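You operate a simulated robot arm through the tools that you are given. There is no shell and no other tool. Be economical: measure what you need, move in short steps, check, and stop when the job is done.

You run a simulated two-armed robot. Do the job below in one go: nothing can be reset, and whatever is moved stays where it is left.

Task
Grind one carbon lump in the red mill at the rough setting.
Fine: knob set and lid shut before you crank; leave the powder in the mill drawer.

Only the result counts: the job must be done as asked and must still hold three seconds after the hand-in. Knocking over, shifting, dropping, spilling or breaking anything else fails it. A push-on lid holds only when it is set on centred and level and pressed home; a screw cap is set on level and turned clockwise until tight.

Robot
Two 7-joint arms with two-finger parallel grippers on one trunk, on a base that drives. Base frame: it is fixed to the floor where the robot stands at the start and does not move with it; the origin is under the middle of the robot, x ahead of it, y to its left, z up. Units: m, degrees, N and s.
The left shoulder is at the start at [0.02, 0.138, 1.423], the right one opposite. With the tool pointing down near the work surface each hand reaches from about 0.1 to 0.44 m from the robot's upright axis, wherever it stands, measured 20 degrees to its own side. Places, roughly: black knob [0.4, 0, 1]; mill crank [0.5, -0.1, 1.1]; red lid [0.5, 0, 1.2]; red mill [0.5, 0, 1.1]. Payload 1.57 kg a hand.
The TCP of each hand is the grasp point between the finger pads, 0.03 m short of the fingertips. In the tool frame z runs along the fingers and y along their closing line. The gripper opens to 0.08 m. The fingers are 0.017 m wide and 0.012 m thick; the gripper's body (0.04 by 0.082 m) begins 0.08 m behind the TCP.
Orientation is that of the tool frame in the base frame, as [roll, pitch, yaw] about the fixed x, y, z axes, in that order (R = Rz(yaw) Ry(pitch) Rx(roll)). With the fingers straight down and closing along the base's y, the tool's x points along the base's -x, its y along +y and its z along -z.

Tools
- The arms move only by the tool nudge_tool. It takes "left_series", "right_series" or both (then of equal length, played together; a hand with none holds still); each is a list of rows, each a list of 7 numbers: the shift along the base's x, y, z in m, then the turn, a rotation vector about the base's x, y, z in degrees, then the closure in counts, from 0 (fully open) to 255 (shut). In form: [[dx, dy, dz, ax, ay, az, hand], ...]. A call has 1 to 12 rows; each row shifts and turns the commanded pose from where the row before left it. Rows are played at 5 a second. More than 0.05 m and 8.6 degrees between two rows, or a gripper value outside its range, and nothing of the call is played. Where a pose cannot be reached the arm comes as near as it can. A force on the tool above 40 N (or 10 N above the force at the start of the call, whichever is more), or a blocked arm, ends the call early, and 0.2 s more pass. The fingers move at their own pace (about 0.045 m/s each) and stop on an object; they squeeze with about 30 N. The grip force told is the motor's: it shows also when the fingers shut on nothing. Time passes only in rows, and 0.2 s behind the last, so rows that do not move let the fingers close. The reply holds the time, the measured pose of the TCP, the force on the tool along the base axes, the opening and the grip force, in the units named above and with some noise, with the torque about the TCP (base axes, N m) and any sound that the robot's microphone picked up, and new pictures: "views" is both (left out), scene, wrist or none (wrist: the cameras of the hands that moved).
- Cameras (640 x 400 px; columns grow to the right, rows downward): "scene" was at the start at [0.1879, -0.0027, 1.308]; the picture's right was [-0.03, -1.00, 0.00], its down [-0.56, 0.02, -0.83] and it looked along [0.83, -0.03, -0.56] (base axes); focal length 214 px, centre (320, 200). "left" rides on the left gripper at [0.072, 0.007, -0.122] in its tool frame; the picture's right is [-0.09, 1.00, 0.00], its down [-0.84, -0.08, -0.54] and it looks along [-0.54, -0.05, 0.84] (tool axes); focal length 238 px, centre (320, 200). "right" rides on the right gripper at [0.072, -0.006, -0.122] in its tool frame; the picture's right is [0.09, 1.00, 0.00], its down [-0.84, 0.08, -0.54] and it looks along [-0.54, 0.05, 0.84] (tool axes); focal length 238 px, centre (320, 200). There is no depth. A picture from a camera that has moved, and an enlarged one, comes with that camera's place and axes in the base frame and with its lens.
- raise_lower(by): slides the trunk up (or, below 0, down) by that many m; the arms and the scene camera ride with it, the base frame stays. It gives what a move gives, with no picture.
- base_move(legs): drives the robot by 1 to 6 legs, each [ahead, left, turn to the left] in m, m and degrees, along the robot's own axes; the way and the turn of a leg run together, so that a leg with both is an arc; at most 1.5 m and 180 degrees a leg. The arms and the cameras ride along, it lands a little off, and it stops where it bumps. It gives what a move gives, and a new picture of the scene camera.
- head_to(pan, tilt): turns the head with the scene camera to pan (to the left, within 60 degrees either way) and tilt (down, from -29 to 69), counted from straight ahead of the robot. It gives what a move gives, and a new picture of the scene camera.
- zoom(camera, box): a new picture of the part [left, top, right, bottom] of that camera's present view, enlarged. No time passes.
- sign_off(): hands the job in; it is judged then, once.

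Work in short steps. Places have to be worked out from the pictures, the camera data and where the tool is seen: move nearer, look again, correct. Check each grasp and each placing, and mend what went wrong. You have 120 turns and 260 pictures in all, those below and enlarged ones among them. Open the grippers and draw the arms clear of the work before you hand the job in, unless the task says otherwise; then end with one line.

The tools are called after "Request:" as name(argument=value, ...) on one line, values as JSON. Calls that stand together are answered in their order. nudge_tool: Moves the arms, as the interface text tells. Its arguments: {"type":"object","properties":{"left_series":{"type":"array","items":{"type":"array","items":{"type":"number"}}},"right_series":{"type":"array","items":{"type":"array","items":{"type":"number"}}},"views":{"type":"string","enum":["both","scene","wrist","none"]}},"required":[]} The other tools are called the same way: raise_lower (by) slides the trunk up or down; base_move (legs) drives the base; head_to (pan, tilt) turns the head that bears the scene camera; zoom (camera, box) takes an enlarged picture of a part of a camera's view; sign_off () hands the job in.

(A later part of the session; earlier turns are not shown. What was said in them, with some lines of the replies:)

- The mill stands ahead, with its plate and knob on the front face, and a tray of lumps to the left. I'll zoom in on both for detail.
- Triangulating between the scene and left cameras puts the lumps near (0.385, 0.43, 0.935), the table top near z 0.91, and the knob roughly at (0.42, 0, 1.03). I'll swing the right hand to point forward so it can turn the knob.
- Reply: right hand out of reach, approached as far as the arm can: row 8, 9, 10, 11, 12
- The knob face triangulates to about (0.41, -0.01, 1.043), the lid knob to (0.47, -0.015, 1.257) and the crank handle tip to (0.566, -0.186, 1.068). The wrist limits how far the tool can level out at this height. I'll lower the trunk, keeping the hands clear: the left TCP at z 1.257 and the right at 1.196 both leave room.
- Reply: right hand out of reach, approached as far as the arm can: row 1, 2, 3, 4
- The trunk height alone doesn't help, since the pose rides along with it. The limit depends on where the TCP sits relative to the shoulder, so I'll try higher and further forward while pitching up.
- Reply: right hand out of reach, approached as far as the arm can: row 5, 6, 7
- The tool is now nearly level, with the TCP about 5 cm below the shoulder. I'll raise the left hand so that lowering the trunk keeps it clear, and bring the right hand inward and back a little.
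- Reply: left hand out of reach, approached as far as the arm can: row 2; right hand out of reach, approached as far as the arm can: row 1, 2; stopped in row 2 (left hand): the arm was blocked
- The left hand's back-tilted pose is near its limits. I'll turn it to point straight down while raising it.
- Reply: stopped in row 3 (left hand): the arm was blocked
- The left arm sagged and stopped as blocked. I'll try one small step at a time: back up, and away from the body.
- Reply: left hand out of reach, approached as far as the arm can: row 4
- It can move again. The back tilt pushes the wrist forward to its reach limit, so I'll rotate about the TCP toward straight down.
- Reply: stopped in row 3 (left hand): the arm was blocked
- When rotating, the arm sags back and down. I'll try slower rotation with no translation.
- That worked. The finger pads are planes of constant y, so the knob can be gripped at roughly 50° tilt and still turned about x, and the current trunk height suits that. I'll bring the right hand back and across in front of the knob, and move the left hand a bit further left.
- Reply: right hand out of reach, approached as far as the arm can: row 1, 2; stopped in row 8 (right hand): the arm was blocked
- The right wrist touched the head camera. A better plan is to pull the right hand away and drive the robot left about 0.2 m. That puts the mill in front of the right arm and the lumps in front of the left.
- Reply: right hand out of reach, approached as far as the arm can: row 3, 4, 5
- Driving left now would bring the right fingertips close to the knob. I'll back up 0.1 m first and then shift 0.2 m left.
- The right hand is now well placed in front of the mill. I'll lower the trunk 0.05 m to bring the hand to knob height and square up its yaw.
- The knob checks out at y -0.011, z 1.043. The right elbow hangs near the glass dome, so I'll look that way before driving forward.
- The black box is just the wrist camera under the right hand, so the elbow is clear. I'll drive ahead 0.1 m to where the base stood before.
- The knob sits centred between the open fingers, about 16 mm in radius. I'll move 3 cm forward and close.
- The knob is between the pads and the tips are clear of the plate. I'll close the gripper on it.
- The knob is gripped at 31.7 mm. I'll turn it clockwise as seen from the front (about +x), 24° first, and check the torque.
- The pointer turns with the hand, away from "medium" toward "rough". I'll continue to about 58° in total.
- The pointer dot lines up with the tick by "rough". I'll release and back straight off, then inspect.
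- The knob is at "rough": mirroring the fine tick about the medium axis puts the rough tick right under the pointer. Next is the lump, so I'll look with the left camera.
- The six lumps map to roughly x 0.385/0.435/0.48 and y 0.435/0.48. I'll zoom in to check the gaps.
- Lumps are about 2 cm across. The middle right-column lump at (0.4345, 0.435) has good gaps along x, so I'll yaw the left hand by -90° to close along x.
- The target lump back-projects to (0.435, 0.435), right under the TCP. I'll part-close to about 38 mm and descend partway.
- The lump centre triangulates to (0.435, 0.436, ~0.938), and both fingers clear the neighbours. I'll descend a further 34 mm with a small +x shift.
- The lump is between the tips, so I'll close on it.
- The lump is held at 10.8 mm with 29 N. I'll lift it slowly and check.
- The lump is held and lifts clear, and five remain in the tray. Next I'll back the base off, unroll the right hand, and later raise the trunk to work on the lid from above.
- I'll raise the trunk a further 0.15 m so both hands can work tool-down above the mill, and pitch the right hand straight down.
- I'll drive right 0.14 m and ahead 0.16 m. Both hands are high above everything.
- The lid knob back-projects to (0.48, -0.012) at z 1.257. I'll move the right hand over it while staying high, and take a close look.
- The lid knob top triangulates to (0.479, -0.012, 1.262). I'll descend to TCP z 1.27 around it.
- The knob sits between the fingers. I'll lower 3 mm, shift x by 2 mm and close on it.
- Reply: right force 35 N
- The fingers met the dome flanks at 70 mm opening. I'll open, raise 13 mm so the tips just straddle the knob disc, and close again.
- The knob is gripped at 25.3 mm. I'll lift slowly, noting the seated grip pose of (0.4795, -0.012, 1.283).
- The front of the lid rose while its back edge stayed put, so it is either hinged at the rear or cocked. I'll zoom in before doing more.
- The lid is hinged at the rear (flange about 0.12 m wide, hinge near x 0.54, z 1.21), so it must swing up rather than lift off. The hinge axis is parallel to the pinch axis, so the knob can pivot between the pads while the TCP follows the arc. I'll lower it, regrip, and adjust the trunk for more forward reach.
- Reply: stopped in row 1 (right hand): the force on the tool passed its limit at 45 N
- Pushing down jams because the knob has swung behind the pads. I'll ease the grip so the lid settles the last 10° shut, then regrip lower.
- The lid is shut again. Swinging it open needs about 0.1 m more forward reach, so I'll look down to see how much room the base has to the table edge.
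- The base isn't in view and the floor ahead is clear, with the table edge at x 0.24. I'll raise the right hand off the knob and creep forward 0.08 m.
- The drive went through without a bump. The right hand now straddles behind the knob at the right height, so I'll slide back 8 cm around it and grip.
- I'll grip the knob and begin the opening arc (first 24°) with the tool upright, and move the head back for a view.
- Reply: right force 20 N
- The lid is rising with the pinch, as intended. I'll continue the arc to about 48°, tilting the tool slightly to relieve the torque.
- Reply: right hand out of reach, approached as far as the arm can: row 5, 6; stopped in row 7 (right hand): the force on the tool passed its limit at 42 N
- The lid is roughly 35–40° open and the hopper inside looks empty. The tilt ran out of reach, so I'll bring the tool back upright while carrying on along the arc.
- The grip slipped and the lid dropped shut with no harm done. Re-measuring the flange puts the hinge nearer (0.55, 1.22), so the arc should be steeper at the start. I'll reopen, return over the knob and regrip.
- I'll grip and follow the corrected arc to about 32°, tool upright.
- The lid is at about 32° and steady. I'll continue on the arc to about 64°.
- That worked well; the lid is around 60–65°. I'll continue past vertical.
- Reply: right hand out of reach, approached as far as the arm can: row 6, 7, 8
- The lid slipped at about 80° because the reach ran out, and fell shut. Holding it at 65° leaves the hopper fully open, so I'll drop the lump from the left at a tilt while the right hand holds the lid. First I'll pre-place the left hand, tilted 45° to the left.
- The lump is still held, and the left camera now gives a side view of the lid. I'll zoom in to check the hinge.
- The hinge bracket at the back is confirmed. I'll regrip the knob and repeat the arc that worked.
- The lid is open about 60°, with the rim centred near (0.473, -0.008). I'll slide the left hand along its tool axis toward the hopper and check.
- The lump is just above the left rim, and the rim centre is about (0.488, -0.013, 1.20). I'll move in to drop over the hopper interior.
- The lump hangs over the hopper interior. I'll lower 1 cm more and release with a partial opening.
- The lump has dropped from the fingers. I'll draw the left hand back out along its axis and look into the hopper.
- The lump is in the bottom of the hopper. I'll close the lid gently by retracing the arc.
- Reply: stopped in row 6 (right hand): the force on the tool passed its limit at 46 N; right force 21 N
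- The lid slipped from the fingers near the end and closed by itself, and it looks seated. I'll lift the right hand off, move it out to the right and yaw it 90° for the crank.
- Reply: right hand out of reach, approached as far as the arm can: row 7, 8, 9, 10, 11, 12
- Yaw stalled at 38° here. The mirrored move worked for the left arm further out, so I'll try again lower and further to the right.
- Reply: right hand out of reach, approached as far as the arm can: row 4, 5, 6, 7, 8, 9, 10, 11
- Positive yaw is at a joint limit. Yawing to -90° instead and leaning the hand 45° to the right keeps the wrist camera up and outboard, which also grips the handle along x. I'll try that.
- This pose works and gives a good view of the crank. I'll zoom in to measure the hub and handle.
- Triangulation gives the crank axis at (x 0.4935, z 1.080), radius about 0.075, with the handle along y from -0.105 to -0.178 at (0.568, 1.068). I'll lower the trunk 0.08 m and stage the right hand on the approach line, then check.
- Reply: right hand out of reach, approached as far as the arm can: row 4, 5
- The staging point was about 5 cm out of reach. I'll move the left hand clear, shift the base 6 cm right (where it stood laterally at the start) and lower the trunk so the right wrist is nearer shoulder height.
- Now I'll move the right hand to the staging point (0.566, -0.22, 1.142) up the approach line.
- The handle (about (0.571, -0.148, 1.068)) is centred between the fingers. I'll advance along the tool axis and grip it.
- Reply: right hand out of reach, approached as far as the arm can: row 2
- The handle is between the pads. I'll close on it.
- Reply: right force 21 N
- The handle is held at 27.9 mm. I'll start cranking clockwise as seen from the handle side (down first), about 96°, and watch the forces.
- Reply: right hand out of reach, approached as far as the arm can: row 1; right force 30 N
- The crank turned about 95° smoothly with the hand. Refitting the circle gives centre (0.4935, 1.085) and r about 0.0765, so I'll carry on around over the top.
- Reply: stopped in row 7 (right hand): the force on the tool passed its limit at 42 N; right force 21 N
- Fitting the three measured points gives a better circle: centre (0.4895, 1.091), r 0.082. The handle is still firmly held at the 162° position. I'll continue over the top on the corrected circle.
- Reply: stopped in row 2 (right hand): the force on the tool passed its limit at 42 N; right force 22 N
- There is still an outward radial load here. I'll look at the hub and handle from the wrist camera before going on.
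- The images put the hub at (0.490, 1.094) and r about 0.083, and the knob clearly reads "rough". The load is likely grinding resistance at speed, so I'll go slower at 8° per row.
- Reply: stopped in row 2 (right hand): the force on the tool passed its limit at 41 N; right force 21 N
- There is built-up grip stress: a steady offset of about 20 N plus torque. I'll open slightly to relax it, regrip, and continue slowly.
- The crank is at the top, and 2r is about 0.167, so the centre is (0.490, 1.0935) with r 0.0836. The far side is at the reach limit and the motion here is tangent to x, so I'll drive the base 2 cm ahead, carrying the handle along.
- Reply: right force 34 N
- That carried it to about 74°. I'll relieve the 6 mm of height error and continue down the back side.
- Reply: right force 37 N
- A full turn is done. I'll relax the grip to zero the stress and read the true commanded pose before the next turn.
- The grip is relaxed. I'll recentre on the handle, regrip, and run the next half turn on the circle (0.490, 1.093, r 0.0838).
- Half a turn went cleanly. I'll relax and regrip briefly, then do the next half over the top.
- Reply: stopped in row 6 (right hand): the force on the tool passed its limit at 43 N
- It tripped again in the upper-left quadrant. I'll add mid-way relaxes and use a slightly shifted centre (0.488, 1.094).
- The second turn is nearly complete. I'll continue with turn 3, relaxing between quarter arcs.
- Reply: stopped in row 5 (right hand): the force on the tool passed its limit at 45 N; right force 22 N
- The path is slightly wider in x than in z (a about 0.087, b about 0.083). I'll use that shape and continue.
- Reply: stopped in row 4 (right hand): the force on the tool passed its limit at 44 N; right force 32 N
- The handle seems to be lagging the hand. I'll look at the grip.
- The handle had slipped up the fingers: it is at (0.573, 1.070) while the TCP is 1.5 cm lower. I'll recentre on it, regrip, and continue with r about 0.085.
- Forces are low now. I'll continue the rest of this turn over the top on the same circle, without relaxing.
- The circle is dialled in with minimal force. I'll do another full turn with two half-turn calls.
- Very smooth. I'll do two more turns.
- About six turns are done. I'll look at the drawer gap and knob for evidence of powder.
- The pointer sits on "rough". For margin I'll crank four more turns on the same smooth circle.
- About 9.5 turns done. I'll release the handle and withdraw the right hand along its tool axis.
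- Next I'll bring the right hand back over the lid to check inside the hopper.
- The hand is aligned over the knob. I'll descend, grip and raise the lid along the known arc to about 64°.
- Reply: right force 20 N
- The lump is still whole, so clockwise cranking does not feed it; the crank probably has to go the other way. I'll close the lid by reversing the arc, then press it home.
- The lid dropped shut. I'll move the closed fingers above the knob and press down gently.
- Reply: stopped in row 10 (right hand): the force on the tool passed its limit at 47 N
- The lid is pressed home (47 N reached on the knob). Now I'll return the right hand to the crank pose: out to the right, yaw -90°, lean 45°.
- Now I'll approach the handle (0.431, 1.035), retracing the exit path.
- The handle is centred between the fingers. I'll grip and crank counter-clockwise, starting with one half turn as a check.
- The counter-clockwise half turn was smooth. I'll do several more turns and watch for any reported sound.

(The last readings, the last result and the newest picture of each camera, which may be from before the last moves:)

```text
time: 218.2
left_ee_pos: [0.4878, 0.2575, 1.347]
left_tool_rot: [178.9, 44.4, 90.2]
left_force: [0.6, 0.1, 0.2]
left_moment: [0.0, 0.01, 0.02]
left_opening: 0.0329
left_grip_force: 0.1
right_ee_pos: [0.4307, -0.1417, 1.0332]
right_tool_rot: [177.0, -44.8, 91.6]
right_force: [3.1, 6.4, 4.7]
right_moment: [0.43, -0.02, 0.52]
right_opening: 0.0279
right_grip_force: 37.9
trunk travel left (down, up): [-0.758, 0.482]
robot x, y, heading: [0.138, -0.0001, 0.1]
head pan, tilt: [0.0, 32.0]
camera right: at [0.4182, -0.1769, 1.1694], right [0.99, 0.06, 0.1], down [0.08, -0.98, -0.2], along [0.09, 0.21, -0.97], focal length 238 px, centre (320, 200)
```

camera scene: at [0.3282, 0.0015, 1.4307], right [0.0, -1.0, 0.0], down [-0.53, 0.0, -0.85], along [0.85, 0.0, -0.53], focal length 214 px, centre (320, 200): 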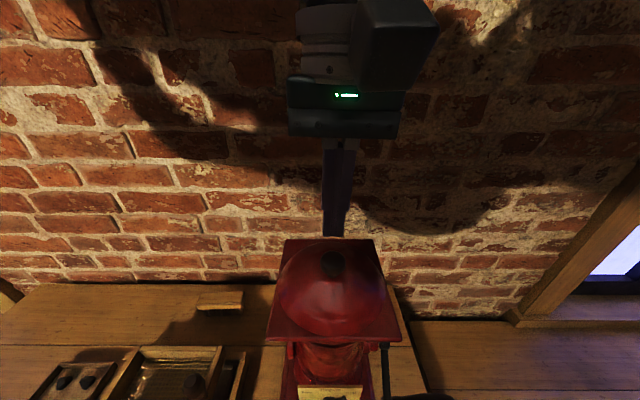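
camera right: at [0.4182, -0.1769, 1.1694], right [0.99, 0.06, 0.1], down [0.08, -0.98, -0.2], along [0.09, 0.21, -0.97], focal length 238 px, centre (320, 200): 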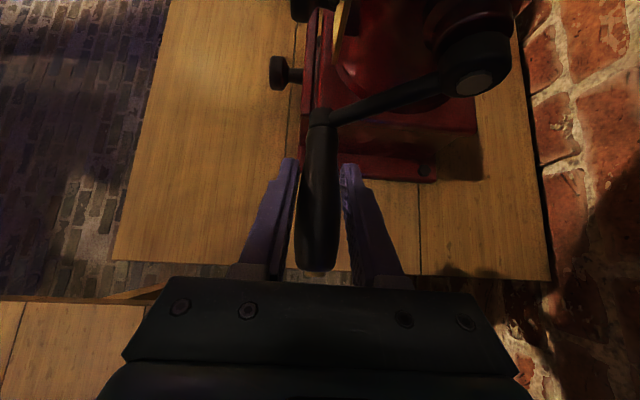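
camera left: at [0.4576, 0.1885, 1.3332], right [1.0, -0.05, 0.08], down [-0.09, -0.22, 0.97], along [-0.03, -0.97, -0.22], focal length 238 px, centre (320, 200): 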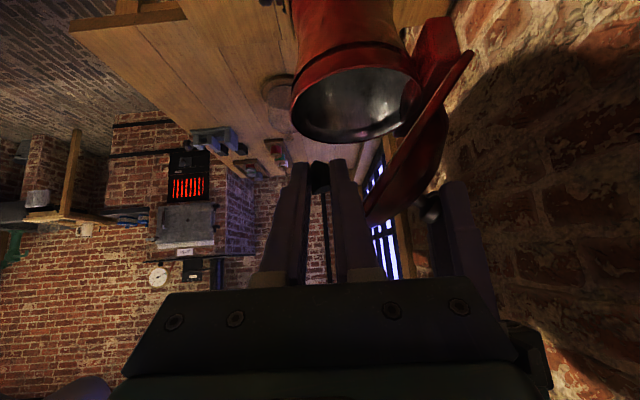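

Three counter-clockwise turns are done with no sound reported. I'll add more in the same direction, since the earlier clockwise turns may count against it.

Request:
nudge_tool(right_series=[[0.0173, 0, -0.0139, 0, 0, 0, 255], [0.0204, 0, -0.0088, 0, 0, 0, 255], [0.0219, 0, -0.0033, 0, 0, 0, 255], [0.0221, 0, 0.0025, 0, 0, 0, 255], [0.0206, 0, 0.0082, 0, 0, 0, 255], [0.0178, 0, 0.0132, 0, 0, 0, 255], [0.0139, 0, 0.0173, 0, 0, 0, 255], [0.0088, 0, 0.0204, 0, 0, 0, 255], [0.0033, 0, 0.0219, 0, 0, 0, 255], [-0.0025, 0, 0.0221, 0, 0, 0, 255], [-0.0082, 0, 0.0206, 0, 0, 0, 255], [-0.0132, 0, 0.0178, 0, 0, 0, 255]], views="none")

Request:
nudge_tool(right_series=[[-0.0173, 0, 0.0139, 0, 0, 0, 255], [-0.0204, 0, 0.0088, 0, 0, 0, 255], [-0.0219, 0, 0.0033, 0, 0, 0, 255], [-0.0221, 0, -0.0025, 0, 0, 0, 255], [-0.0206, 0, -0.0082, 0, 0, 0, 255], [-0.0178, 0, -0.0132, 0, 0, 0, 255], [-0.0139, 0, -0.0173, 0, 0, 0, 255], [-0.0088, 0, -0.0204, 0, 0, 0, 255], [-0.0033, 0, -0.0219, 0, 0, 0, 255], [0.0025, 0, -0.0221, 0, 0, 0, 255], [0.0082, 0, -0.0206, 0, 0, 0, 255], [0.0132, 0, -0.0178, 0, 0, 0, 255]], views="none")

Request:
nudge_tool(right_series=[[0.0173, 0, -0.0139, 0, 0, 0, 255], [0.0204, 0, -0.0088, 0, 0, 0, 255], [0.0219, 0, -0.0033, 0, 0, 0, 255], [0.0221, 0, 0.0025, 0, 0, 0, 255], [0.0206, 0, 0.0082, 0, 0, 0, 255], [0.0178, 0, 0.0132, 0, 0, 0, 255], [0.0139, 0, 0.0173, 0, 0, 0, 255], [0.0088, 0, 0.0204, 0, 0, 0, 255], [0.0033, 0, 0.0219, 0, 0, 0, 255], [-0.0025, 0, 0.0221, 0, 0, 0, 255], [-0.0082, 0, 0.0206, 0, 0, 0, 255], [-0.0132, 0, 0.0178, 0, 0, 0, 255]], views="none")

Request:
nudge_tool(right_series=[[-0.0173, 0, 0.0139, 0, 0, 0, 255], [-0.0204, 0, 0.0088, 0, 0, 0, 255], [-0.0219, 0, 0.0033, 0, 0, 0, 255], [-0.0221, 0, -0.0025, 0, 0, 0, 255], [-0.0206, 0, -0.0082, 0, 0, 0, 255], [-0.0178, 0, -0.0132, 0, 0, 0, 255], [-0.0139, 0, -0.0173, 0, 0, 0, 255], [-0.0088, 0, -0.0204, 0, 0, 0, 255], [-0.0033, 0, -0.0219, 0, 0, 0, 255], [0.0025, 0, -0.0221, 0, 0, 0, 255], [0.0082, 0, -0.0206, 0, 0, 0, 255], [0.0132, 0, -0.0178, 0, 0, 0, 255]], views="none")

Request:
nudge_tool(right_series=[[0.0173, 0, -0.0139, 0, 0, 0, 255], [0.0204, 0, -0.0088, 0, 0, 0, 255], [0.0219, 0, -0.0033, 0, 0, 0, 255], [0.0221, 0, 0.0025, 0, 0, 0, 255], [0.0206, 0, 0.0082, 0, 0, 0, 255], [0.0178, 0, 0.0132, 0, 0, 0, 255], [0.0139, 0, 0.0173, 0, 0, 0, 255], [0.0088, 0, 0.0204, 0, 0, 0, 255], [0.0033, 0, 0.0219, 0, 0, 0, 255], [-0.0025, 0, 0.0221, 0, 0, 0, 255], [-0.0082, 0, 0.0206, 0, 0, 0, 255], [-0.0132, 0, 0.0178, 0, 0, 0, 255]], views="none")

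Request:
nudge_tool(right_series=[[-0.0173, 0, 0.0139, 0, 0, 0, 255], [-0.0204, 0, 0.0088, 0, 0, 0, 255], [-0.0219, 0, 0.0033, 0, 0, 0, 255], [-0.0221, 0, -0.0025, 0, 0, 0, 255], [-0.0206, 0, -0.0082, 0, 0, 0, 255], [-0.0178, 0, -0.0132, 0, 0, 0, 255], [-0.0139, 0, -0.0173, 0, 0, 0, 255], [-0.0088, 0, -0.0204, 0, 0, 0, 255], [-0.0033, 0, -0.0219, 0, 0, 0, 255], [0.0025, 0, -0.0221, 0, 0, 0, 255], [0.0082, 0, -0.0206, 0, 0, 0, 255], [0.0132, 0, -0.0178, 0, 0, 0, 255]], views="none")

Request:
nudge_tool(right_series=[[0.0173, 0, -0.0139, 0, 0, 0, 255], [0.0204, 0, -0.0088, 0, 0, 0, 255], [0.0219, 0, -0.0033, 0, 0, 0, 255], [0.0221, 0, 0.0025, 0, 0, 0, 255], [0.0206, 0, 0.0082, 0, 0, 0, 255], [0.0178, 0, 0.0132, 0, 0, 0, 255], [0.0139, 0, 0.0173, 0, 0, 0, 255], [0.0088, 0, 0.0204, 0, 0, 0, 255], [0.0033, 0, 0.0219, 0, 0, 0, 255], [-0.0025, 0, 0.0221, 0, 0, 0, 255], [-0.0082, 0, 0.0206, 0, 0, 0, 255], [-0.0132, 0, 0.0178, 0, 0, 0, 255]], views="none")

Request:
nudge_tool(right_series=[[-0.0173, 0, 0.0139, 0, 0, 0, 255], [-0.0204, 0, 0.0088, 0, 0, 0, 255], [-0.0219, 0, 0.0033, 0, 0, 0, 255], [-0.0221, 0, -0.0025, 0, 0, 0, 255], [-0.0206, 0, -0.0082, 0, 0, 0, 255], [-0.0178, 0, -0.0132, 0, 0, 0, 255], [-0.0139, 0, -0.0173, 0, 0, 0, 255], [-0.0088, 0, -0.0204, 0, 0, 0, 255], [-0.0033, 0, -0.0219, 0, 0, 0, 255], [0.0025, 0, -0.0221, 0, 0, 0, 255], [0.0082, 0, -0.0206, 0, 0, 0, 255], [0.0132, 0, -0.0178, 0, 0, 0, 255]], views="wrist")

```text
time: 220.8
left_ee_pos: [0.4868, 0.2584, 1.3475]
left_tool_rot: [178.8, 44.6, 90.1]
left_force: [0.1, -0.1, -0.2]
left_moment: [-0.02, 0.0, -0.03]
left_opening: 0.0331
left_grip_force: 0.1
right_ee_pos: [0.553, -0.142, 1.1522]
right_tool_rot: [176.7, -44.8, 91.9]
right_force: [8.1, 5.1, 4.9]
right_moment: [-0.2, -0.05, 0.7]
right_opening: 0.0277
right_grip_force: 38.2
trunk travel left (down, up): [-0.758, 0.482]
robot x, y, heading: [0.1429, 0.001, 0.2]
head pan, tilt: [0.0, 32.0]
```

```text
time: 223.4
left_ee_pos: [0.487, 0.2577, 1.3471]
left_tool_rot: [178.8, 44.5, 90.3]
left_force: [0.0, -0.2, -0.3]
left_moment: [-0.02, -0.02, 0.01]
left_opening: 0.0328
left_grip_force: 0.1
right_ee_pos: [0.4301, -0.1426, 1.0343]
right_tool_rot: [176.9, -44.7, 91.7]
right_force: [1.2, 2.5, 2.4]
right_moment: [-0.28, -0.02, 0.57]
right_opening: 0.0277
right_grip_force: 38.3
trunk travel left (down, up): [-0.758, 0.482]
robot x, y, heading: [0.1391, 0.0046, 0.3]
head pan, tilt: [0.0, 32.0]
```

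```text
time: 226.0
left_ee_pos: [0.4869, 0.2569, 1.3464]
left_tool_rot: [178.9, 44.4, 90.3]
left_force: [0.3, 0.4, 0.9]
left_moment: [-0.01, -0.02, 0.04]
left_opening: 0.0329
left_grip_force: 0.0
right_ee_pos: [0.5509, -0.1424, 1.1521]
right_tool_rot: [177.1, -44.7, 91.7]
right_force: [1.3, 7.6, -1.1]
right_moment: [-0.27, 0.03, 0.44]
right_opening: 0.0275
right_grip_force: 38.0
trunk travel left (down, up): [-0.758, 0.482]
robot x, y, heading: [0.1435, 0.0022, -0.0]
head pan, tilt: [0.0, 32.0]
```

```text
time: 228.6
left_ee_pos: [0.4863, 0.256, 1.3471]
left_tool_rot: [178.8, 44.5, 90.3]
left_force: [0.1, 0.3, -0.7]
left_moment: [0.01, 0.02, 0.0]
left_opening: 0.0328
left_grip_force: 0.0
right_ee_pos: [0.4302, -0.1415, 1.0339]
right_tool_rot: [176.9, -44.6, 91.6]
right_force: [4.0, 0.0, 5.0]
right_moment: [0.5, -0.04, 0.41]
right_opening: 0.0274
right_grip_force: 37.5
trunk travel left (down, up): [-0.758, 0.482]
robot x, y, heading: [0.1397, 0.003, 0.4]
head pan, tilt: [0.0, 32.0]
```

```text
time: 231.2
left_ee_pos: [0.4879, 0.2574, 1.3474]
left_tool_rot: [178.8, 44.4, 90.2]
left_force: [-0.1, 0.6, 0.5]
left_moment: [-0.01, -0.02, 0.0]
left_opening: 0.0327
left_grip_force: 0.1
right_ee_pos: [0.5522, -0.141, 1.1527]
right_tool_rot: [176.7, -44.9, 91.7]
right_force: [10.8, 10.8, 8.0]
right_moment: [-0.18, -0.08, 0.62]
right_opening: 0.0275
right_grip_force: 38.5
trunk travel left (down, up): [-0.758, 0.482]
robot x, y, heading: [0.1376, 0.0016, 0.0]
head pan, tilt: [0.0, 32.0]
```

```text
time: 233.8
left_ee_pos: [0.4875, 0.2574, 1.3467]
left_tool_rot: [178.9, 44.4, 90.2]
left_force: [-0.7, -0.3, 0.0]
left_moment: [0.0, 0.01, -0.02]
left_opening: 0.0332
left_grip_force: 0.1
right_ee_pos: [0.4296, -0.1413, 1.034]
right_tool_rot: [176.9, -44.7, 91.6]
right_force: [2.2, 10.2, 3.4]
right_moment: [-0.07, -0.02, 0.44]
right_opening: 0.0273
right_grip_force: 38.1
trunk travel left (down, up): [-0.758, 0.482]
robot x, y, heading: [0.1401, 0.0033, 0.7]
head pan, tilt: [0.0, 32.0]
```

```text
time: 236.4
left_ee_pos: [0.4861, 0.2572, 1.3467]
left_tool_rot: [178.7, 44.4, 90.2]
left_force: [-0.3, 0.7, 0.3]
left_moment: [0.0, 0.02, 0.0]
left_opening: 0.0328
left_grip_force: 0.1
right_ee_pos: [0.5532, -0.141, 1.1512]
right_tool_rot: [176.9, -44.7, 91.5]
right_force: [6.3, 4.2, 3.8]
right_moment: [0.99, -0.07, 0.51]
right_opening: 0.0278
right_grip_force: 38.4
trunk travel left (down, up): [-0.758, 0.482]
robot x, y, heading: [0.136, -0.0007, 0.0]
head pan, tilt: [0.0, 32.0]
```

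```text
time: 239.0
left_ee_pos: [0.4879, 0.2582, 1.3474]
left_tool_rot: [178.8, 44.4, 90.1]
left_force: [0.1, 0.1, 0.0]
left_moment: [-0.02, 0.01, 0.01]
left_opening: 0.0331
left_grip_force: 0.0
right_ee_pos: [0.4299, -0.1408, 1.0332]
right_tool_rot: [176.6, -44.7, 91.8]
right_force: [6.1, 10.1, 6.1]
right_moment: [-0.34, -0.06, 0.6]
right_opening: 0.0273
right_grip_force: 37.6
trunk travel left (down, up): [-0.758, 0.482]
robot x, y, heading: [0.138, 0.0024, 0.1]
head pan, tilt: [0.0, 32.0]
camera right: at [0.4183, -0.1768, 1.1689], right [0.99, 0.05, 0.11], down [0.08, -0.98, -0.2], along [0.09, 0.21, -0.97], focal length 238 px, centre (320, 200)
```

right: 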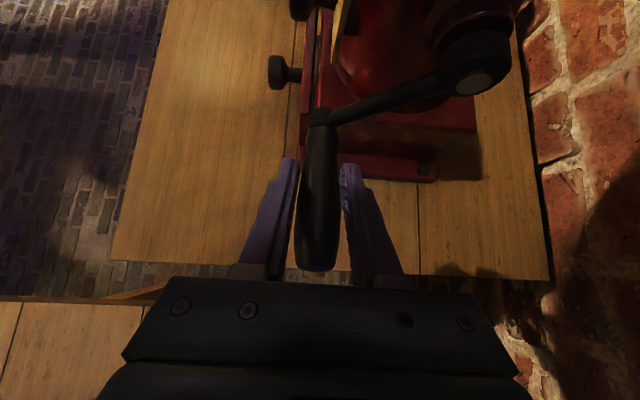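

Seven counter-clockwise turns are done. I'll release, retrace the known moves back over the lid, and lift it to inspect the hopper.

Request:
nudge_tool(right_series=[[0, 0, 0, 0, 0, 0, 100], [0, 0, 0, 0, 0, 0, 0], [0, 0, 0, 0, 0, 0, 0], [0, -0.02, 0.02, 0, 0, 0, 0], [0, -0.025, 0.025, 0, 0, 0, 0], [0, -0.025, 0.03, 0, 0, 0, 0], [0, -0.02, 0.04, 0, 0, 0, 0], [0, 0, 0.04, 0, 0, 0, 0], [0, 0, 0.04, 0, 0, 0, 0]], views="none")

Request:
raise_lower(by=0.16)

Request:
nudge_tool(right_series=[[0, 0, 0, -7.5, 0, 0, 0], [0, 0, 0, -7.5, 0, 0, 0], [0, 0, 0, -7.5, 0, 0, 0], [0, 0, 0, -7.5, 0, 0, 0], [0, 0, 0, -7.5, 0, 0, 0], [0, 0, 0, -7, 0, 0, 0], [0, 0, 0, 0, 0, 8.5, 0], [0, 0, 0, 0, 0, 8.5, 0], [0, 0, 0, 0, 0, 8.5, 0], [0, 0, 0, 0, 0, 8.5, 0], [0, 0, 0, 0, 0, 8.5, 0], [0, 0, 0, 0, 0, 8.5, 0]], views="none")

Request:
nudge_tool(right_series=[[0.01, 0.037, 0, 0, 0, 7.6, 110], [0.01, 0.037, 0, 0, 0, 7.6, 110], [0.01, 0.037, 0, 0, 0, 7.6, 110], [0.01, 0.037, 0, 0, 0, 7.6, 110], [0.01, 0.037, 0, 0, 0, 7.6, 110], [0.005, 0.037, 0, 0, 0, 0, 110], [0, 0, -0.03, 0, 0, 0, 110], [0, 0, -0.02, 0, 0, 0, 110], [0, 0, 0, 0, 0, 0, 110]], views="wrist")

```text
time: 241.0
left_ee_pos: [0.4873, 0.2573, 1.3458]
left_tool_rot: [178.9, 44.5, 90.4]
left_force: [-0.7, -0.2, -1.5]
left_moment: [0.0, 0.02, 0.03]
left_opening: 0.0332
left_grip_force: 0.0
right_ee_pos: [0.4282, -0.2338, 1.23]
right_tool_rot: [177.0, -44.6, 91.6]
right_force: [0.6, 0.2, -0.4]
right_moment: [-0.03, 0.0, 0.03]
right_opening: 0.0798
right_grip_force: 0.0
trunk travel left (down, up): [-0.758, 0.482]
robot x, y, heading: [0.1388, 0.0005, 0.3]
head pan, tilt: [0.0, 32.0]
```

```text
time: 242.8
left_ee_pos: [0.4868, 0.2558, 1.5055]
left_tool_rot: [179.0, 44.5, 90.3]
left_force: [0.4, 0.3, -0.6]
left_moment: [0.0, -0.02, 0.0]
left_opening: 0.033
left_grip_force: 0.2
right_ee_pos: [0.4289, -0.2337, 1.3901]
right_tool_rot: [177.0, -44.6, 91.7]
right_force: [-0.3, 0.2, 0.1]
right_moment: [0.03, 0.0, -0.04]
right_opening: 0.0799
right_grip_force: 0.0
trunk travel left (down, up): [-0.918, 0.322]
robot x, y, heading: [0.1418, 0.0006, 0.6]
head pan, tilt: [0.0, 32.0]
```

```text
time: 245.4
left_ee_pos: [0.4868, 0.2555, 1.5061]
left_tool_rot: [178.8, 44.6, 90.4]
left_force: [0.4, 0.3, 0.1]
left_moment: [-0.02, 0.01, 0.02]
left_opening: 0.0329
left_grip_force: 0.1
right_ee_pos: [0.4224, -0.2323, 1.3779]
right_tool_rot: [-179.5, -1.7, 142.9]
right_force: [0.3, 0.9, -0.1]
right_moment: [0.0, -0.02, 0.03]
right_opening: 0.08
right_grip_force: 0.1
trunk travel left (down, up): [-0.918, 0.322]
robot x, y, heading: [0.1397, 0.0012, 0.4]
head pan, tilt: [0.0, 32.0]
```

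```text
time: 247.4
left_ee_pos: [0.4858, 0.2568, 1.5056]
left_tool_rot: [178.9, 44.6, 90.2]
left_force: [0.3, 1.0, 0.6]
left_moment: [0.04, -0.02, 0.03]
left_opening: 0.033
left_grip_force: 0.0
right_ee_pos: [0.483, -0.0115, 1.3401]
right_tool_rot: [178.0, -0.1, -179.9]
right_force: [0.1, 0.2, -0.2]
right_moment: [0.01, -0.03, 0.0]
right_opening: 0.0456
right_grip_force: 0.0
trunk travel left (down, up): [-0.918, 0.322]
robot x, y, heading: [0.1368, -0.0014, 0.2]
head pan, tilt: [0.0, 32.0]
camera right: at [0.411, -0.0224, 1.4614], right [-0.09, 0.99, 0.03], down [0.84, 0.06, 0.54], along [0.54, 0.08, -0.84], focal length 238 px, centre (320, 200)
```

right: 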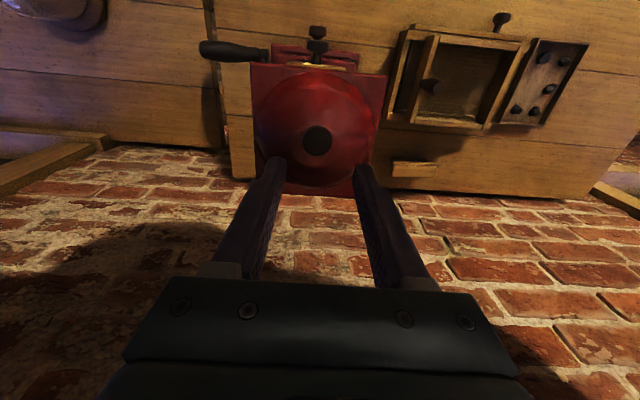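

The pose repeats well. I'll grip the knob and raise the lid along the arc to inspect.

Request:
nudge_tool(right_series=[[-0.004, 0, -0.02, 0, 0, 0, 110], [0, 0, -0.02, 0, 0, 0, 110], [0, 0, -0.015, 0, 0, 0, 110], [0, 0, -0.009, 0, 0, 0, 110], [0, 0, 0, 0, 0, 0, 110], [0, 0, 0, 0, 0, 0, 200], [0, 0, 0, 0, 0, 0, 255], [0, 0, 0, 0, 0, 0, 255], [0, 0, 0, 0, 0, 0, 255]], views="none")

Request:
nudge_tool(right_series=[[0.0032, 0, 0.0048, 0, 0, 0, 255], [0.0033, 0, 0.0047, 0, 0, 0, 255], [0.0039, 0, 0.0042, 0, 0, 0, 255], [0.0039, 0, 0.0042, 0, 0, 0, 255], [0.0044, 0, 0.0037, 0, 0, 0, 255], [0.0045, 0, 0.0036, 0, 0, 0, 255], [0.0049, 0, 0.003, 0, 0, 0, 255], [0.0049, 0, 0.003, 0, 0, 0, 255], [0, 0, 0, 0, 0, 0, 255]], views="none")

Request:
nudge_tool(right_series=[[0.0053, 0, 0.0023, 0, 0, 0, 255], [0.0053, 0, 0.0023, 0, 0, 0, 255], [0.0055, 0, 0.0016, 0, 0, 0, 255], [0.0056, 0, 0.0015, 0, 0, 0, 255], [0, 0, 0, 0, 0, 0, 255]], views="none")

Request:
zoom(camera="scene", box=[250, 230, 420, 380])

```text
time: 249.4
left_ee_pos: [0.4855, 0.2566, 1.5058]
left_tool_rot: [179.0, 44.4, 90.4]
left_force: [-0.7, 0.1, -0.3]
left_moment: [0.0, 0.0, 0.01]
left_opening: 0.0333
left_grip_force: 0.1
right_ee_pos: [0.4784, -0.011, 1.276]
right_tool_rot: [178.1, -0.1, -179.9]
right_force: [1.2, -1.5, -3.5]
right_moment: [-0.03, 0.13, -0.01]
right_opening: 0.0251
right_grip_force: 36.8
trunk travel left (down, up): [-0.918, 0.322]
robot x, y, heading: [0.1392, 0.0007, 0.2]
head pan, tilt: [0.0, 32.0]
```

```text
time: 251.4
left_ee_pos: [0.4856, 0.2562, 1.5046]
left_tool_rot: [179.1, 44.5, 90.4]
left_force: [-0.6, 0.5, -0.9]
left_moment: [-0.03, 0.01, -0.03]
left_opening: 0.0331
left_grip_force: 0.0
right_ee_pos: [0.5114, -0.0117, 1.3054]
right_tool_rot: [178.2, -0.3, -179.9]
right_force: [-13.4, -5.8, 0.3]
right_moment: [-0.07, 1.2, 0.03]
right_opening: 0.0251
right_grip_force: 36.4
trunk travel left (down, up): [-0.918, 0.322]
robot x, y, heading: [0.139, -0.0, -0.1]
head pan, tilt: [0.0, 32.0]
```

```text
time: 252.6
left_ee_pos: [0.4864, 0.2557, 1.5058]
left_tool_rot: [179.0, 44.6, 90.3]
left_force: [-0.3, -0.4, -0.3]
left_moment: [0.03, -0.03, -0.02]
left_opening: 0.0328
left_grip_force: 0.1
right_ee_pos: [0.5347, -0.0118, 1.3152]
right_tool_rot: [178.3, -0.2, -179.9]
right_force: [-15.0, -9.5, 9.6]
right_moment: [-0.1, 1.22, 0.09]
right_opening: 0.0252
right_grip_force: 36.8
trunk travel left (down, up): [-0.918, 0.322]
robot x, y, heading: [0.1406, 0.0007, 0.1]
head pan, tilt: [0.0, 32.0]
```

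```text
2.67 times, centred on (335, 305) of scene
camera zoom: at [0.3274, 0.0008, 1.4306], right [0.0, -1.0, 0.0], down [-0.53, 0.0, -0.85], along [0.85, 0.0, -0.53], focal length 572 px, centre (280, -80)
```

zoom: 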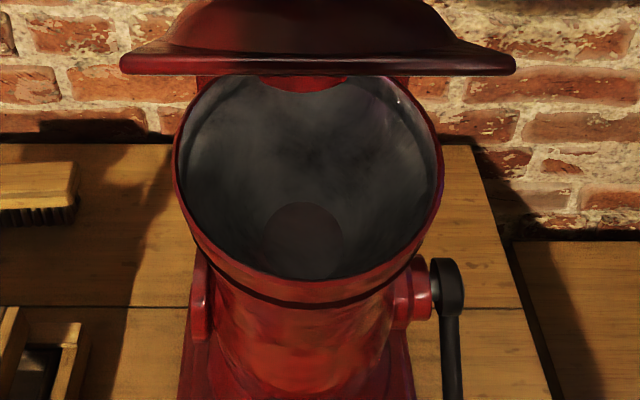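

The lump is gone, so it has been ground. I'll close the lid along the reverse arc and press it home.

Request:
nudge_tool(right_series=[[-0.0056, 0, -0.0015, 0, 0, 0, 255], [-0.0055, 0, -0.0016, 0, 0, 0, 255], [-0.0053, 0, -0.0023, 0, 0, 0, 255], [-0.0053, 0, -0.0023, 0, 0, 0, 255], [-0.0049, 0, -0.003, 0, 0, 0, 255], [-0.0049, 0, -0.003, 0, 0, 0, 255], [-0.0045, 0, -0.0036, 0, 0, 0, 255], [0, 0, 0, 0, 0, 0, 255]], views="scene")

```text
time: 254.4
left_ee_pos: [0.4876, 0.2554, 1.5075]
left_tool_rot: [178.8, 44.4, 90.2]
left_force: [-0.5, 0.4, -0.5]
left_moment: [-0.01, -0.04, 0.0]
left_opening: 0.0328
left_grip_force: 0.0
right_ee_pos: [0.499, -0.0105, 1.2987]
right_tool_rot: [178.2, 0.2, -179.9]
right_force: [11.8, -7.7, 2.2]
right_moment: [-0.13, -1.21, 0.03]
right_opening: 0.025
right_grip_force: 36.6
trunk travel left (down, up): [-0.918, 0.322]
robot x, y, heading: [0.1404, -0.0003, 0.1]
head pan, tilt: [0.0, 32.0]
camera scene: at [0.3288, 0.0009, 1.4312], right [0.0, -1.0, 0.0], down [-0.53, 0.0, -0.85], along [0.85, 0.0, -0.53], focal length 214 px, centre (320, 200)
```

scene: 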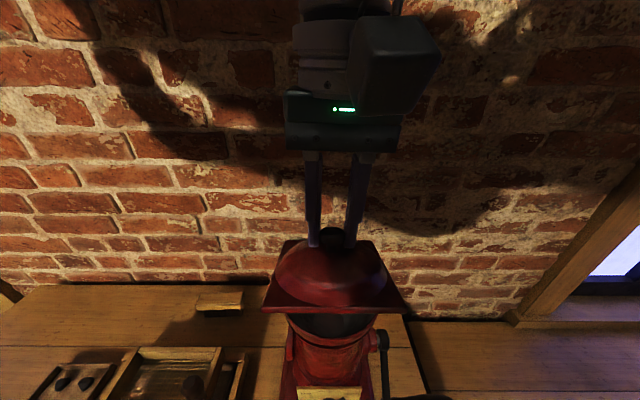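

Still held and lowering gently at about 20°. I'll finish the arc, open, rise, and press the knob with closed fingers.

Request:
nudge_tool(right_series=[[-0.0044, 0, -0.0037, 0, 0, 0, 255], [-0.0039, 0, -0.0042, 0, 0, 0, 255], [-0.0039, 0, -0.0042, 0, 0, 0, 255], [-0.0033, 0, -0.0047, 0, 0, 0, 255], [-0.0032, 0, -0.0048, 0, 0, 0, 255], [0, 0, 0, 0, 0, 0, 255]], views="none")

Request:
nudge_tool(right_series=[[0, 0, 0, 0, 0, 0, 140], [0, 0, 0, 0, 0, 0, 90], [0, 0, 0.02, 0, 0, 0, 90], [0, 0, 0.02, 0, 0, 0, 90], [0, 0, 0.02, 0, 0, 0, 255], [0, 0, 0, 0, 0, 0, 255], [0, 0, 0, 0, 0, 0, 255]], views="scene")

```text
time: 255.8
left_ee_pos: [0.4869, 0.2561, 1.507]
left_tool_rot: [178.8, 44.7, 90.2]
left_force: [0.7, -0.5, -1.1]
left_moment: [0.0, -0.01, -0.01]
left_opening: 0.0331
left_grip_force: 0.1
right_ee_pos: [0.481, -0.0123, 1.2746]
right_tool_rot: [178.1, 0.0, -179.9]
right_force: [7.6, -8.7, 7.0]
right_moment: [-0.12, -1.06, -0.08]
right_opening: 0.0252
right_grip_force: 36.7
trunk travel left (down, up): [-0.918, 0.322]
robot x, y, heading: [0.141, -0.0015, 0.1]
head pan, tilt: [0.0, 32.0]
```

```text
time: 257.4
left_ee_pos: [0.488, 0.2565, 1.5066]
left_tool_rot: [179.0, 44.5, 90.3]
left_force: [0.7, -0.1, 0.0]
left_moment: [0.0, -0.01, 0.03]
left_opening: 0.0331
left_grip_force: 0.0
right_ee_pos: [0.4798, -0.0111, 1.3352]
right_tool_rot: [178.2, -0.1, -179.9]
right_force: [-0.2, 0.5, -0.4]
right_moment: [0.0, -0.02, -0.03]
right_opening: 0.0002
right_grip_force: 10.7
trunk travel left (down, up): [-0.918, 0.322]
robot x, y, heading: [0.142, -0.0007, 0.4]
head pan, tilt: [0.0, 32.0]
camera scene: at [0.328, 0.0014, 1.4307], right [0.0, -1.0, 0.0], down [-0.53, 0.0, -0.85], along [0.85, 0.0, -0.53], focal length 214 px, centre (320, 200)
```

scene: 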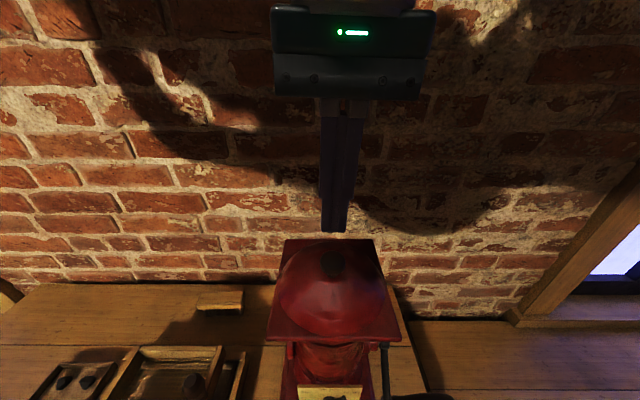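

The lid is shut. I'll press gently once, then lift away and open both hands.

Request:
nudge_tool(right_series=[[-0.003, 0, -0.02, 0, 0, 0, 255], [0, 0, -0.01, 0, 0, 0, 255], [0, 0, -0.004, 0, 0, 0, 255], [0, 0, -0.003, 0, 0, 0, 255], [0, 0, -0.003, 0, 0, 0, 255], [0, 0, 0, 0, 0, 0, 255]], views="none")

Request:
nudge_tool(left_series=[[0, 0, 0, 0, 0, 0, 0], [0, 0, 0, 0, 0, 0, 0], [0, 0, 0, 0, 0, 0, 0], [0, 0, 0, 0, 0, 0, 0], [0, 0, 0, 0, 0, 0, 0]], right_series=[[0, 0, 0.03, 0, 0, 0, 255], [0, 0, 0.03, 0, 0, 0, 255], [0, 0, 0.03, 0, 0, 0, 0], [0, 0, 0, 0, 0, 0, 0], [0, 0, 0, 0, 0, 0, 0]], views="none")

Request:
base_move(legs=[[-0.25, 0, 0]])

Request:
zoom(camera="scene", box=[220, 140, 420, 340])

```text
time: 259.0
left_ee_pos: [0.4869, 0.2555, 1.5058]
left_tool_rot: [178.9, 44.4, 90.3]
left_force: [-0.8, 0.8, 0.7]
left_moment: [0.02, -0.04, 0.01]
left_opening: 0.0329
left_grip_force: 0.1
right_ee_pos: [0.4771, -0.0107, 1.2981]
right_tool_rot: [178.0, 0.0, -179.9]
right_force: [-5.0, -5.5, 15.8]
right_moment: [-0.12, 0.07, 0.01]
right_opening: 0.0004
right_grip_force: 20.9
trunk travel left (down, up): [-0.918, 0.322]
robot x, y, heading: [0.139, -0.0003, -0.0]
head pan, tilt: [0.0, 32.0]
stopped in row 6 (right hand): the force on the tool passed its limit at 42 N (the readings are from after the stop); the commanded pose is now the measured one
```

```text
time: 260.2
left_ee_pos: [0.486, 0.257, 1.5073]
left_tool_rot: [178.8, 44.4, 90.2]
left_force: [0.0, -0.8, 1.0]
left_moment: [0.02, -0.02, 0.01]
left_opening: 0.0802
left_grip_force: 0.0
right_ee_pos: [0.4759, -0.0093, 1.3875]
right_tool_rot: [178.0, 0.0, -179.9]
right_force: [0.0, 0.2, 0.5]
right_moment: [0.01, 0.01, 0.0]
right_opening: 0.068
right_grip_force: 0.0
trunk travel left (down, up): [-0.918, 0.322]
robot x, y, heading: [0.1408, 0.0028, 0.0]
head pan, tilt: [0.0, 32.0]
```

```text
time: 262.0
left_ee_pos: [0.2431, 0.2551, 1.5066]
left_tool_rot: [179.0, 44.5, 90.1]
left_force: [0.5, -0.6, 0.4]
left_moment: [0.02, -0.01, -0.04]
left_opening: 0.08
left_grip_force: 0.0
right_ee_pos: [0.2321, -0.01, 1.3867]
right_tool_rot: [178.0, -0.1, 180.0]
right_force: [0.0, -0.4, 0.2]
right_moment: [0.01, 0.03, 0.02]
right_opening: 0.0799
right_grip_force: 0.1
trunk travel left (down, up): [-0.918, 0.322]
robot x, y, heading: [-0.1031, -0.0033, 0.1]
head pan, tilt: [0.0, 32.0]
camera scene: at [0.0837, 0.0004, 1.4308], right [0.0, -1.0, 0.0], down [-0.53, 0.0, -0.85], along [0.85, 0.0, -0.53], focal length 214 px, centre (320, 200)
```

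scene: 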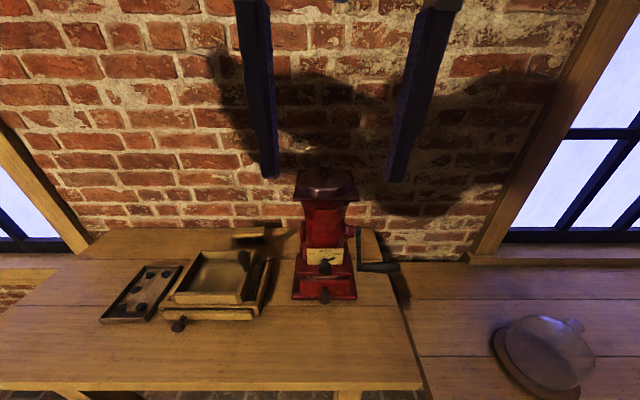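

```text
2.00 times, centred on (320, 240) of scene
camera zoom: at [0.0837, 0.0004, 1.4308], right [0.0, -1.0, 0.0], down [-0.53, 0.0, -0.85], along [0.85, 0.0, -0.53], focal length 429 px, centre (320, 120)
```

zoom: 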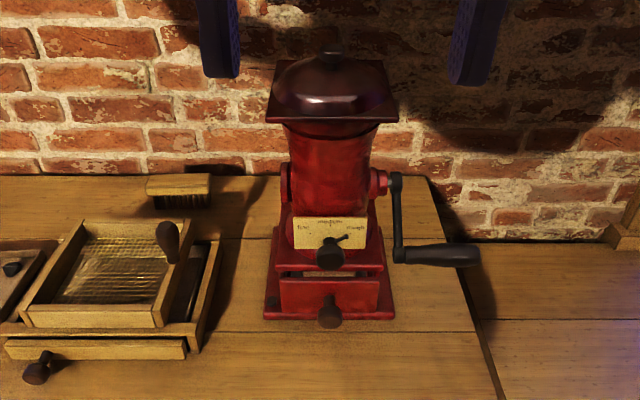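

The lid is shut and the knob is on rough. The drawer is in place, five lumps remain in the tray, nothing else was moved, and both hands are open and clear. I'll hand in.

Request:
sign_off()

```text
The job is handed in.
```

I ground one carbon lump in the red mill with the knob on rough and the lid shut; the hopper was empty when I checked it afterwards. I didn't open the drawer to see the powder. The first turns, clockwise, did not grind the lump, so I cranked the other way. The lid is shut again, and both hands are open and clear.
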